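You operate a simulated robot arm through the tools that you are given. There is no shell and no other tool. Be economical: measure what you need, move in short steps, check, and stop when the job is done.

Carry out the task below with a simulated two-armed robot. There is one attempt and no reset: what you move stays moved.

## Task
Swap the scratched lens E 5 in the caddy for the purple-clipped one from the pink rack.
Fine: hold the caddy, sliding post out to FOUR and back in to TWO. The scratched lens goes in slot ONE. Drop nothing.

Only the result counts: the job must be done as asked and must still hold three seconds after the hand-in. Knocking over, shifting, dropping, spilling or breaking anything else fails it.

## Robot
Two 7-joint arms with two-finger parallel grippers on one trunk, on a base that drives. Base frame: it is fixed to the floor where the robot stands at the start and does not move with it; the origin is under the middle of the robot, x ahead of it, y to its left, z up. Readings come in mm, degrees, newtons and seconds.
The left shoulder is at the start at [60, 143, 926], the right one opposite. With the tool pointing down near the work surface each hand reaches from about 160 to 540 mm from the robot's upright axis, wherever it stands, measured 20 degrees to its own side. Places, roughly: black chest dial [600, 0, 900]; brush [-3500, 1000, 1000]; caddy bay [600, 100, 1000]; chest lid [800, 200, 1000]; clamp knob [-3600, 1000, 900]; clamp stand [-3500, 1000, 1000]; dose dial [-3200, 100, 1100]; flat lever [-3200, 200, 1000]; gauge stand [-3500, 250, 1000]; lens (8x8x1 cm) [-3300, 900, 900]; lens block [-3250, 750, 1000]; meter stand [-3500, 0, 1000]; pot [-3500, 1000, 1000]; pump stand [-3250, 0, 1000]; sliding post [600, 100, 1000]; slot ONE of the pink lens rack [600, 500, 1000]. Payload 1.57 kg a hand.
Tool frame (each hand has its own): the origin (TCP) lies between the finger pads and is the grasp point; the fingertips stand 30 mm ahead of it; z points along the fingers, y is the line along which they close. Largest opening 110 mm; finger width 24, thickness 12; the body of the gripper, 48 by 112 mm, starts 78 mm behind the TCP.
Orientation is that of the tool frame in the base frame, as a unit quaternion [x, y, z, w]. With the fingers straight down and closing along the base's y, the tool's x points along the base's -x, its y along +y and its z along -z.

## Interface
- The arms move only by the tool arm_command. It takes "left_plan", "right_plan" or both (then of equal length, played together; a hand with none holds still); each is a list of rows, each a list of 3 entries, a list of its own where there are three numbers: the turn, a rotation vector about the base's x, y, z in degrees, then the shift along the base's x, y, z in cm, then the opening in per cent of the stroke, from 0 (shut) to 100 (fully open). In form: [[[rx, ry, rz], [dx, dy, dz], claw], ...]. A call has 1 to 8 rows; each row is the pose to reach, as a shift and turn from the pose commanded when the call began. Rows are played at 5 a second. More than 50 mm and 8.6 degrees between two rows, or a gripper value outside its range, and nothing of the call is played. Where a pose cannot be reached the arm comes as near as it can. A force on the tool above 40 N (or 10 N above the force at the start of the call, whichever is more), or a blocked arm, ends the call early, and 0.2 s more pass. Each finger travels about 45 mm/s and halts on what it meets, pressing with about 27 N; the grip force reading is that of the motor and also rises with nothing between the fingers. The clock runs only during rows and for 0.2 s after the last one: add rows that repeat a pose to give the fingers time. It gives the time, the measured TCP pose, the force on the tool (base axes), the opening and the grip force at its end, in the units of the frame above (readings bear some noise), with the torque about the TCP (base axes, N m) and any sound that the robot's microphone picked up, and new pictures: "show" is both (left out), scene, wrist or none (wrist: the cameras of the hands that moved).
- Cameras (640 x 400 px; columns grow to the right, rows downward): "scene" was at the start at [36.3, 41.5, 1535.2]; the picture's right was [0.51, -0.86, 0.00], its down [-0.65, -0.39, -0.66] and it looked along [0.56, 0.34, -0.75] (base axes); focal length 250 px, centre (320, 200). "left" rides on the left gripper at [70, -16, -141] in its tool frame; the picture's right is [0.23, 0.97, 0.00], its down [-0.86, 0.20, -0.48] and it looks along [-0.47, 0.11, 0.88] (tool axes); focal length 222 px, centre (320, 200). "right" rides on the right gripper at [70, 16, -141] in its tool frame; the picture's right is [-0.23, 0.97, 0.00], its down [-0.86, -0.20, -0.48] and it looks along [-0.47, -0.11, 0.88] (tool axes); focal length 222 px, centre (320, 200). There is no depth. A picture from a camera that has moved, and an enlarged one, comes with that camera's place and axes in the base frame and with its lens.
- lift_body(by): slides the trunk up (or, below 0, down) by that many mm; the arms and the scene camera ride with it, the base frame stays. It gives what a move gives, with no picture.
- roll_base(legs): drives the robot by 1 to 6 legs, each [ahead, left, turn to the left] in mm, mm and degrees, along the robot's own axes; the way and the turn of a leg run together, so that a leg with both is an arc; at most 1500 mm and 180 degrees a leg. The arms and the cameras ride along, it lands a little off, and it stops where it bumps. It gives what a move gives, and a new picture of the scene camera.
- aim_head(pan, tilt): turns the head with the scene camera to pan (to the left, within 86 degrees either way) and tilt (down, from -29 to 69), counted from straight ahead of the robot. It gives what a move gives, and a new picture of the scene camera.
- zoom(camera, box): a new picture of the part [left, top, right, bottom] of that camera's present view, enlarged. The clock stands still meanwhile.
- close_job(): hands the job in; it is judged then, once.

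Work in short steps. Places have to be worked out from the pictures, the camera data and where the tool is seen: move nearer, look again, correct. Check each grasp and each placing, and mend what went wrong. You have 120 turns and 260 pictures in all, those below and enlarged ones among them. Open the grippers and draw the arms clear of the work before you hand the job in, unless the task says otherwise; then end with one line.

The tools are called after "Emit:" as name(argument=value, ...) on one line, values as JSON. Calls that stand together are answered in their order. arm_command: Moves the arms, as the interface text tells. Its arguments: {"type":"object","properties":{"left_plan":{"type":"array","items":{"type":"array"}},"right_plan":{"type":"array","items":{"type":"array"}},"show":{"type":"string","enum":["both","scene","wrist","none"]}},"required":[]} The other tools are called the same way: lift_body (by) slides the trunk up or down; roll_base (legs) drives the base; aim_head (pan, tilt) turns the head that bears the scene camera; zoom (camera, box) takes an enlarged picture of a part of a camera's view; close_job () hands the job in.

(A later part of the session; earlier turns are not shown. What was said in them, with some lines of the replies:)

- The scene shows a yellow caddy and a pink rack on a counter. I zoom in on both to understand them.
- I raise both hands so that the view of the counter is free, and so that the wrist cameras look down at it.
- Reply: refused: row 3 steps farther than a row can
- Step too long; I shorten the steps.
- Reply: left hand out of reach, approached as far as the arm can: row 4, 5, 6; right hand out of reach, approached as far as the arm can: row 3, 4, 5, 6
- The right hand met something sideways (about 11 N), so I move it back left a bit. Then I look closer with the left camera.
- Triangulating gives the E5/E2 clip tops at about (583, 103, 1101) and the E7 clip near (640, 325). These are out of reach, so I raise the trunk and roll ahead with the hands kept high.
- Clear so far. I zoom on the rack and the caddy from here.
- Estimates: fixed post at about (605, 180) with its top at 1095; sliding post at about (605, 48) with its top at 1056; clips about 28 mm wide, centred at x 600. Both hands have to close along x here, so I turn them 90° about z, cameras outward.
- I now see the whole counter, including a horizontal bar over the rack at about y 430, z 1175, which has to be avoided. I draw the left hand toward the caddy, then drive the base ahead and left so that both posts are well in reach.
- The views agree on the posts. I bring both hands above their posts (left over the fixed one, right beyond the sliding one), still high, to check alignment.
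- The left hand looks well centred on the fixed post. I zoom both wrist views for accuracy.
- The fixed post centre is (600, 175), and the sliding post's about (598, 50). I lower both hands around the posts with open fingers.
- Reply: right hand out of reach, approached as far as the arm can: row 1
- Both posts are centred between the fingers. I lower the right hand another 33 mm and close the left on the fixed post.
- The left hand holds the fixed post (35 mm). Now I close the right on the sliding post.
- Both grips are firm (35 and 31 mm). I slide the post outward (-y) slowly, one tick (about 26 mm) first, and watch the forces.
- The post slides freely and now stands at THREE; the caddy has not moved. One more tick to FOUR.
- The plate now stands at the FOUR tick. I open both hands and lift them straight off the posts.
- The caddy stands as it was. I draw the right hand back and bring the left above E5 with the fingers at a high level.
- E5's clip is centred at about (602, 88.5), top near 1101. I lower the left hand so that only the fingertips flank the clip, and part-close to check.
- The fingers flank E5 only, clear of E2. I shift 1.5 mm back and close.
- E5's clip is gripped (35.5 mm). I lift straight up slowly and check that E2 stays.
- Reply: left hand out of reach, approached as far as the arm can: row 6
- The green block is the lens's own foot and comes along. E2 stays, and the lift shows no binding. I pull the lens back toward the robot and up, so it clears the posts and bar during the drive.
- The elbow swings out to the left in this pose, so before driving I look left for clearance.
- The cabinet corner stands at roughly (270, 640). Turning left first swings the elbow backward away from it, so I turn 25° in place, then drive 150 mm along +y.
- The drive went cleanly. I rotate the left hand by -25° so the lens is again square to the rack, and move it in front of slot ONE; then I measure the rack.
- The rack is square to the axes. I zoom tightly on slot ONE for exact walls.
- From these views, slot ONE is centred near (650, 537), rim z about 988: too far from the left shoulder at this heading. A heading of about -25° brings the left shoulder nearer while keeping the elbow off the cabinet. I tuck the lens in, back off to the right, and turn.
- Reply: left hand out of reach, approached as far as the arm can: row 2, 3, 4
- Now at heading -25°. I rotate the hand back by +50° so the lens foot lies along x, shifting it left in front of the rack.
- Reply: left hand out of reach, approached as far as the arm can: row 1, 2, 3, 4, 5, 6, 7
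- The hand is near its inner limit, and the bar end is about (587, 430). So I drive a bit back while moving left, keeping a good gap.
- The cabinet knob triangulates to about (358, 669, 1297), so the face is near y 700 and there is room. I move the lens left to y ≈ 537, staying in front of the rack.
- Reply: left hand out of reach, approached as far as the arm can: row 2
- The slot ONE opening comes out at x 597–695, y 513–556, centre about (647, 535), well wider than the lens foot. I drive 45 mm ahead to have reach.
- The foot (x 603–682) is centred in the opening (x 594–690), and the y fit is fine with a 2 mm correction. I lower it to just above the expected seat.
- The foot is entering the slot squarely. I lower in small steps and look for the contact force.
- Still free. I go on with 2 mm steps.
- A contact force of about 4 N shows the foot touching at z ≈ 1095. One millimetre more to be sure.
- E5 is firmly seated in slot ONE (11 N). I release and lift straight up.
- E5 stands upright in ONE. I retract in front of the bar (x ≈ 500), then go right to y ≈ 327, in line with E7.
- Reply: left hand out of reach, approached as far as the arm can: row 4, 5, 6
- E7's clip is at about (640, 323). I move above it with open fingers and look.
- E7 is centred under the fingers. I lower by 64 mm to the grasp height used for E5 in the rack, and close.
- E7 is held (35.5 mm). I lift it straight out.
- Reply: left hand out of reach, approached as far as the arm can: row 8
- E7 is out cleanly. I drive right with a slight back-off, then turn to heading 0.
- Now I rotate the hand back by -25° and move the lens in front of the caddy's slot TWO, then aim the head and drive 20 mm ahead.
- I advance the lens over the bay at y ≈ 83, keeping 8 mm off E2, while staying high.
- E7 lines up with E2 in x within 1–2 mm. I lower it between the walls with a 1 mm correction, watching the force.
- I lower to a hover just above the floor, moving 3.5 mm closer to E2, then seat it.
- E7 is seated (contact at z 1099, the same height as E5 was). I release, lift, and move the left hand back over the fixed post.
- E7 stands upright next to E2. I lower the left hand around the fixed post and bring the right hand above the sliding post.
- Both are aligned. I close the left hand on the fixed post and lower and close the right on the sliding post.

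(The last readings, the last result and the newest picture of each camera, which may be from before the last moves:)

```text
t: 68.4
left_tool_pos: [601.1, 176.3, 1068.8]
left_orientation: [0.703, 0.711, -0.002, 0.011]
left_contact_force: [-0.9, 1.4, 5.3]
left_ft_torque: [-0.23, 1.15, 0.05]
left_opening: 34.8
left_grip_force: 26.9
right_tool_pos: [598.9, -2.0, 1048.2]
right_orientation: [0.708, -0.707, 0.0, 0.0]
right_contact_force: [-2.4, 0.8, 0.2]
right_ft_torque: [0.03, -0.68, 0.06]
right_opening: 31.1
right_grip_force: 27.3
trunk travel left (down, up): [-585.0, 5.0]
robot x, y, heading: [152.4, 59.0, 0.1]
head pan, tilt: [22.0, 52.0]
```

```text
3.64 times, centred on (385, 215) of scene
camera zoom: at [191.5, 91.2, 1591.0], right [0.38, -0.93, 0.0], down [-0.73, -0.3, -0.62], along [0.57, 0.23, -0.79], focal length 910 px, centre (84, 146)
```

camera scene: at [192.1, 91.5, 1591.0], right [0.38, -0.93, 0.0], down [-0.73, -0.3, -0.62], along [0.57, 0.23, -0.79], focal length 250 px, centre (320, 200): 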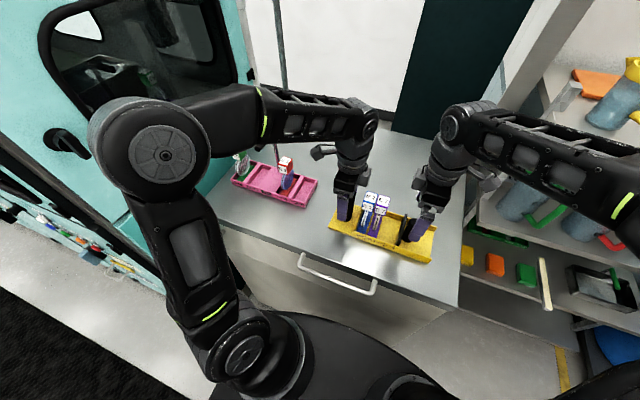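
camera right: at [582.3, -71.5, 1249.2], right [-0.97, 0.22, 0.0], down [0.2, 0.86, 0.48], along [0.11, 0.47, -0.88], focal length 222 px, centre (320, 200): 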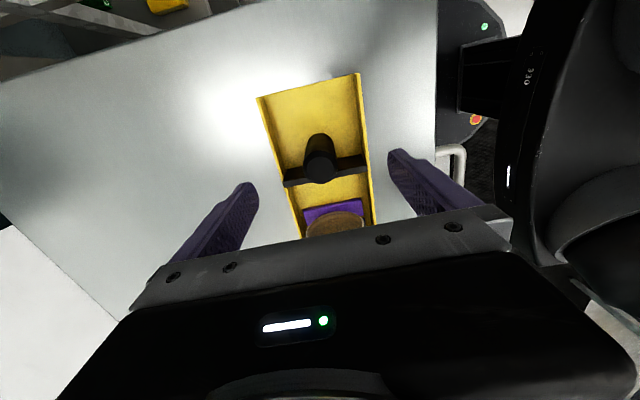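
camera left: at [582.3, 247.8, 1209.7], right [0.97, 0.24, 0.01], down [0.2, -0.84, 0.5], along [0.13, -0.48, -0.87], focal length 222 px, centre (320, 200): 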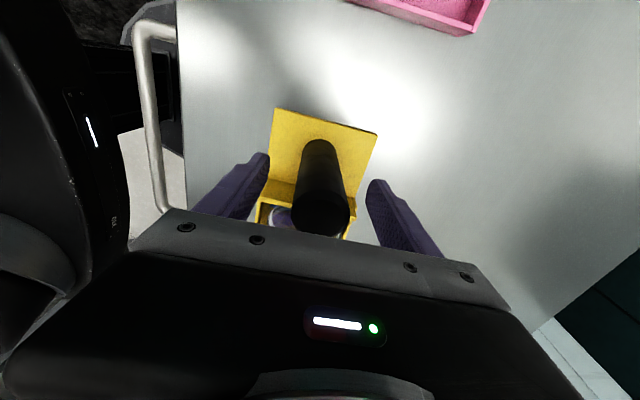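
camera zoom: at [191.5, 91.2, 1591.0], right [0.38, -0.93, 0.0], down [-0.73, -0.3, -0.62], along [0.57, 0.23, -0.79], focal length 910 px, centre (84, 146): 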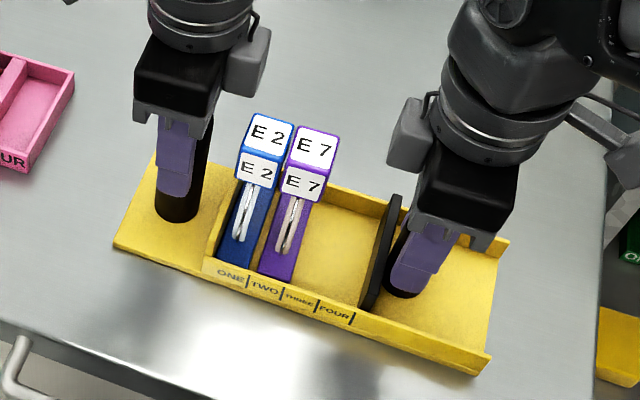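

Both grips hold. I slide the post back in by 46 mm, then check before the final millimetres.

Emit:
arm_command(right_plan=[[[0, 0, 0], [0, 0.8, 0], 15], [[0, 0, 0], [0, 1.6, 0], 15], [[0, 0, 0], [0, 2.4, 0], 15], [[0, 0, 0], [0, 3.2, 0], 15], [[0, 0, 0], [0, 4, 0], 15], [[0, 0, 0], [0, 4.6, 0], 15]], show="none")

Emit:
zoom(camera="scene", box=[350, 190, 430, 260])

```text
t: 69.8
left_tool_pos: [599.8, 175.1, 1069.4]
left_orientation: [0.704, 0.71, -0.002, 0.012]
left_contact_force: [-7.5, 2.9, 13.3]
left_ft_torque: [-0.16, 1.18, -0.43]
left_opening: 35.1
left_grip_force: 26.8
right_tool_pos: [597.4, 44.2, 1048.2]
right_orientation: [0.707, -0.707, 0.001, -0.001]
right_contact_force: [6.5, -1.8, -9.3]
right_ft_torque: [-0.78, -0.68, -0.32]
right_opening: 30.8
right_grip_force: 27.2
trunk travel left (down, up): [-585.0, 5.0]
robot x, y, heading: [156.4, 58.4, 0.2]
head pan, tilt: [22.0, 52.0]
```

```text
5.71 times, centred on (390, 225) of scene
camera zoom: at [191.8, 91.3, 1591.0], right [0.38, -0.93, 0.0], down [-0.73, -0.3, -0.62], along [0.57, 0.23, -0.79], focal length 1430 px, centre (-80, 57)
```

zoom: 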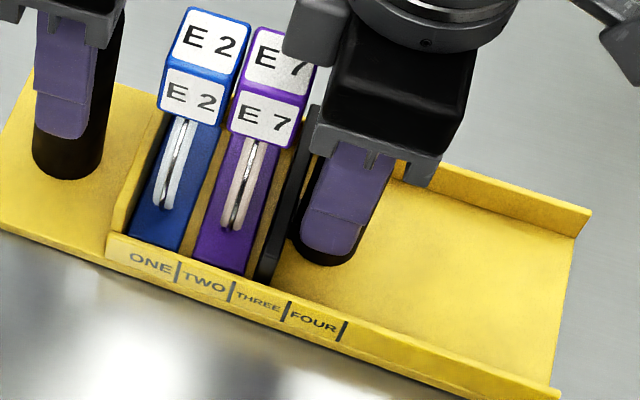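

The plate is about 5 mm short of TWO. I go on slowly to the original position, with small steps.

Emit:
arm_command(right_plan=[[[0, 0, 0], [0, 0.15, 0], 15], [[0, 0, 0], [0, 0.3, 0], 15], [[0, 0, 0], [0, 0.45, 0], 15], [[0, 0, 0], [0, 0.52, 0], 15], [[0, 0, 0], [0, 0.52, 0], 15]], show="none")

Emit:
zoom(camera="scene", box=[350, 190, 430, 260])

```text
t: 71.0
left_tool_pos: [601.5, 175.4, 1070.1]
left_orientation: [0.704, 0.71, -0.002, 0.012]
left_contact_force: [-5.1, 0.8, 11.3]
left_ft_torque: [0.1, 1.21, -0.3]
left_opening: 35.1
left_grip_force: 27.1
right_tool_pos: [598.2, 49.7, 1048.2]
right_orientation: [0.708, -0.706, -0.001, 0.0]
right_contact_force: [4.3, -0.3, -5.6]
right_ft_torque: [-0.39, -0.58, -0.25]
right_opening: 31.1
right_grip_force: 27.3
trunk travel left (down, up): [-585.0, 5.0]
robot x, y, heading: [150.9, 62.6, 0.2]
head pan, tilt: [22.0, 52.0]
```

```text
5.71 times, centred on (390, 225) of scene
camera zoom: at [191.6, 91.1, 1591.0], right [0.38, -0.93, 0.0], down [-0.73, -0.3, -0.62], along [0.57, 0.23, -0.79], focal length 1430 px, centre (-80, 57)
```

zoom: 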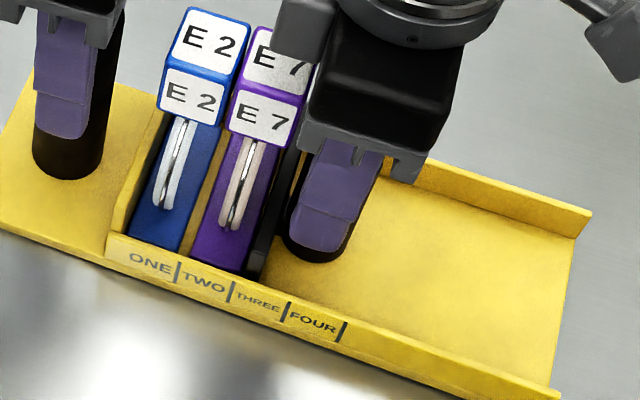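

Nearly there. I zoom tightly on the plate and the TWO tick to check.

Emit:
zoom(camera="scene", box=[370, 215, 410, 250])

```text
11.43 times, centred on (390, 232) of scene
camera zoom: at [191.6, 91.1, 1591.0], right [0.38, -0.93, 0.0], down [-0.73, -0.3, -0.62], along [0.57, 0.23, -0.79], focal length 2859 px, centre (-480, -171)
```

zoom: 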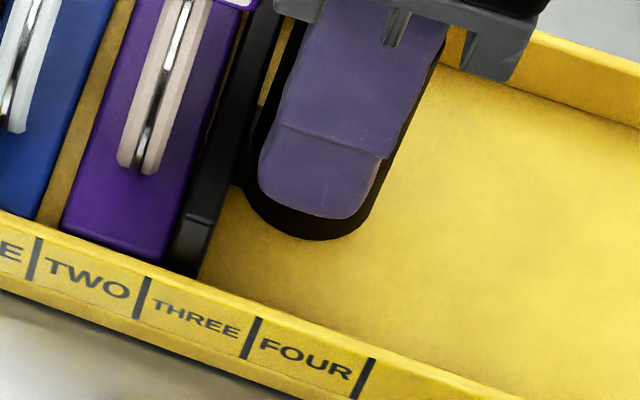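

The plate stands at the TWO tick, flush against E7's foot, and the hand's y (49.7) equals its reading at the original position (49.2). I release both hands and lift away.

Emit:
arm_command(left_plan=[[[0, 0, 0], [0, 0, 0], 45], [[0, 0, 0], [0, 0, 0], 65], [[0, 0, 0], [0, 0, 0], 65], [[0, 0, 0], [0, 0, 3], 65], [[0, 0, 0], [0, 0, 6], 65], [[0, 0, 0], [0, 0, 9], 80], [[0, 0, 0], [-3, 3, 10], 100], [[0, 0, 0], [-6, 6, 10], 100]], right_plan=[[[0, 0, 0], [0, 0, 0], 45], [[0, 0, 0], [0, 0, 0], 60], [[0, 0, 0], [0, 0, 0], 60], [[0, 0, 0], [0, 0, 3], 60], [[0, 0, 0], [0, 0, 6], 60], [[0, 0, 0], [0, -3, 8], 80], [[0, 0, 0], [-2, -7, 9], 100], [[0, 0, 0], [-6, -9.5, 9], 100]])

Emit:
zoom(camera="scene", box=[330, 170, 430, 260])

Emit:
zoom(camera="scene", box=[210, 120, 330, 220])

```text
t: 72.8
left_tool_pos: [540.1, 235.3, 1171.3]
left_orientation: [0.704, 0.71, 0.0, 0.013]
left_contact_force: [-0.4, 0.2, -0.3]
left_ft_torque: [0.05, -0.08, -0.03]
left_opening: 110.2
left_grip_force: 0.1
right_tool_pos: [536.0, -45.7, 1138.4]
right_orientation: [0.708, -0.706, 0.0, -0.001]
right_contact_force: [-0.3, -1.0, 0.3]
right_ft_torque: [0.02, -0.02, 0.0]
right_opening: 109.7
right_grip_force: 0.1
trunk travel left (down, up): [-585.0, 5.0]
robot x, y, heading: [154.4, 60.6, -0.0]
head pan, tilt: [22.0, 52.0]
camera scene: at [189.4, 90.9, 1591.1], right [0.38, -0.93, 0.0], down [-0.73, -0.3, -0.62], along [0.57, 0.23, -0.79], focal length 250 px, centre (320, 200)
camera right: at [520.1, -115.2, 1279.5], right [-0.97, 0.23, 0.0], down [0.2, 0.86, 0.48], along [0.11, 0.47, -0.88], focal length 222 px, centre (320, 200)
camera left: at [520.2, 307.4, 1311.2], right [0.97, 0.24, 0.01], down [0.2, -0.84, 0.5], along [0.13, -0.48, -0.87], focal length 222 px, centre (320, 200)
```

scene: 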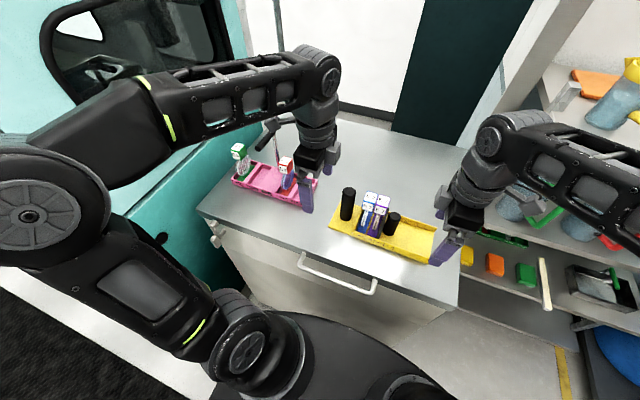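
right: 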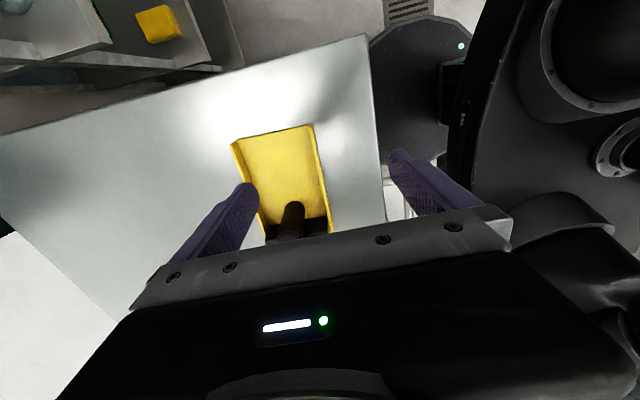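
left: 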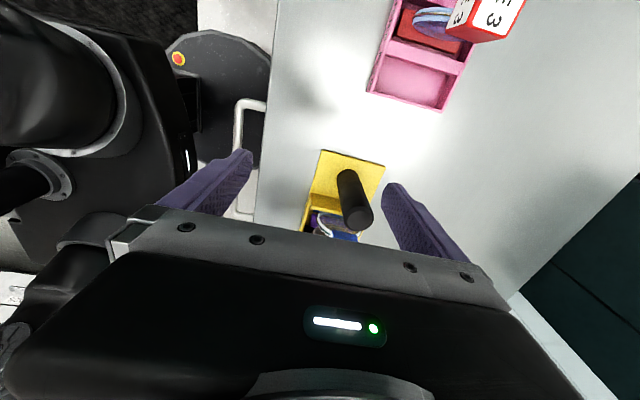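

```text
4.44 times, centred on (380, 215) of scene
camera zoom: at [189.4, 90.9, 1591.1], right [0.38, -0.93, 0.0], down [-0.73, -0.3, -0.62], along [0.57, 0.23, -0.79], focal length 1112 px, centre (53, 133)
```

zoom: 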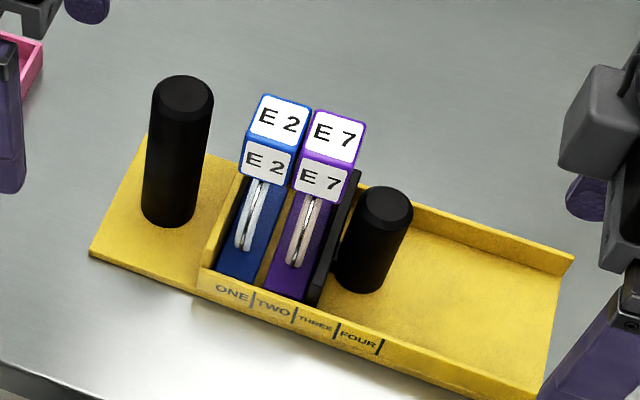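

```text
4.00 times, centred on (270, 170) of scene
camera zoom: at [189.4, 90.9, 1591.1], right [0.38, -0.93, 0.0], down [-0.73, -0.3, -0.62], along [0.57, 0.23, -0.79], focal length 1001 px, centre (520, 320)
```

zoom: 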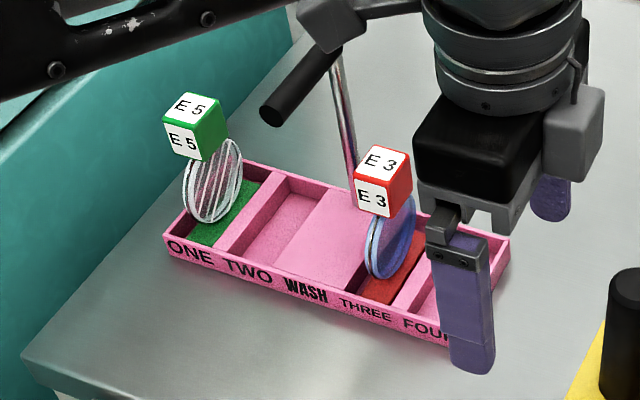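

E5 stands in slot ONE, E7 sits beside E2 in the caddy, and the post is at TWO. I draw both hands further back.

Emit:
arm_command(left_plan=[[[0, 0, 0], [-3, 0, 0], 100], [[0, 0, 0], [-6, 0, 0], 100], [[0, 0, 0], [-6, 0, 0], 100]], right_plan=[[[0, 0, 0], [-4, 0, 1], 100], [[0, 0, 0], [-8, 0, 1.5], 100], [[0, 0, 0], [-8, 0, 1.5], 100]], show="scene")

```text
t: 73.6
left_tool_pos: [481.5, 235.3, 1169.4]
left_orientation: [0.704, 0.711, -0.002, 0.012]
left_contact_force: [-0.2, 0.7, -0.2]
left_ft_torque: [0.0, 0.0, 0.02]
left_opening: 110.0
left_grip_force: 0.0
right_tool_pos: [459.2, -45.9, 1152.2]
right_orientation: [0.707, -0.707, 0.0, 0.001]
right_contact_force: [1.0, 0.2, 0.4]
right_ft_torque: [-0.03, 0.01, -0.01]
right_opening: 109.7
right_grip_force: 0.2
trunk travel left (down, up): [-585.0, 5.0]
robot x, y, heading: [153.2, 62.9, 0.4]
head pan, tilt: [22.0, 52.0]
camera scene: at [192.7, 91.4, 1590.9], right [0.38, -0.93, 0.0], down [-0.73, -0.3, -0.62], along [0.57, 0.23, -0.79], focal length 250 px, centre (320, 200)
```

scene: 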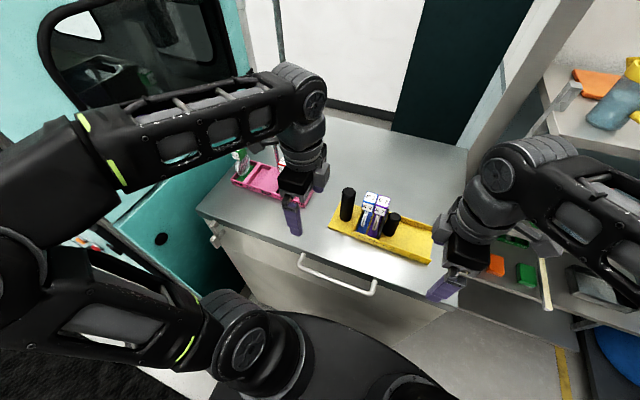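

Everything is in place and the hands are open and clear, so I hand the job in.

Emit:
close_job()

```text
The job is handed in.
```

The swap is done and handed in: scratched lens E 5 stands in slot ONE of the pink rack, purple-clipped E 7 is in the caddy beside E 2, and the sliding post went out to FOUR and is back at TWO; nothing was dropped. Early on, before the lenses were touched, the right hand briefly met about 11 N sideways; I moved it off and did not identify what it touched.
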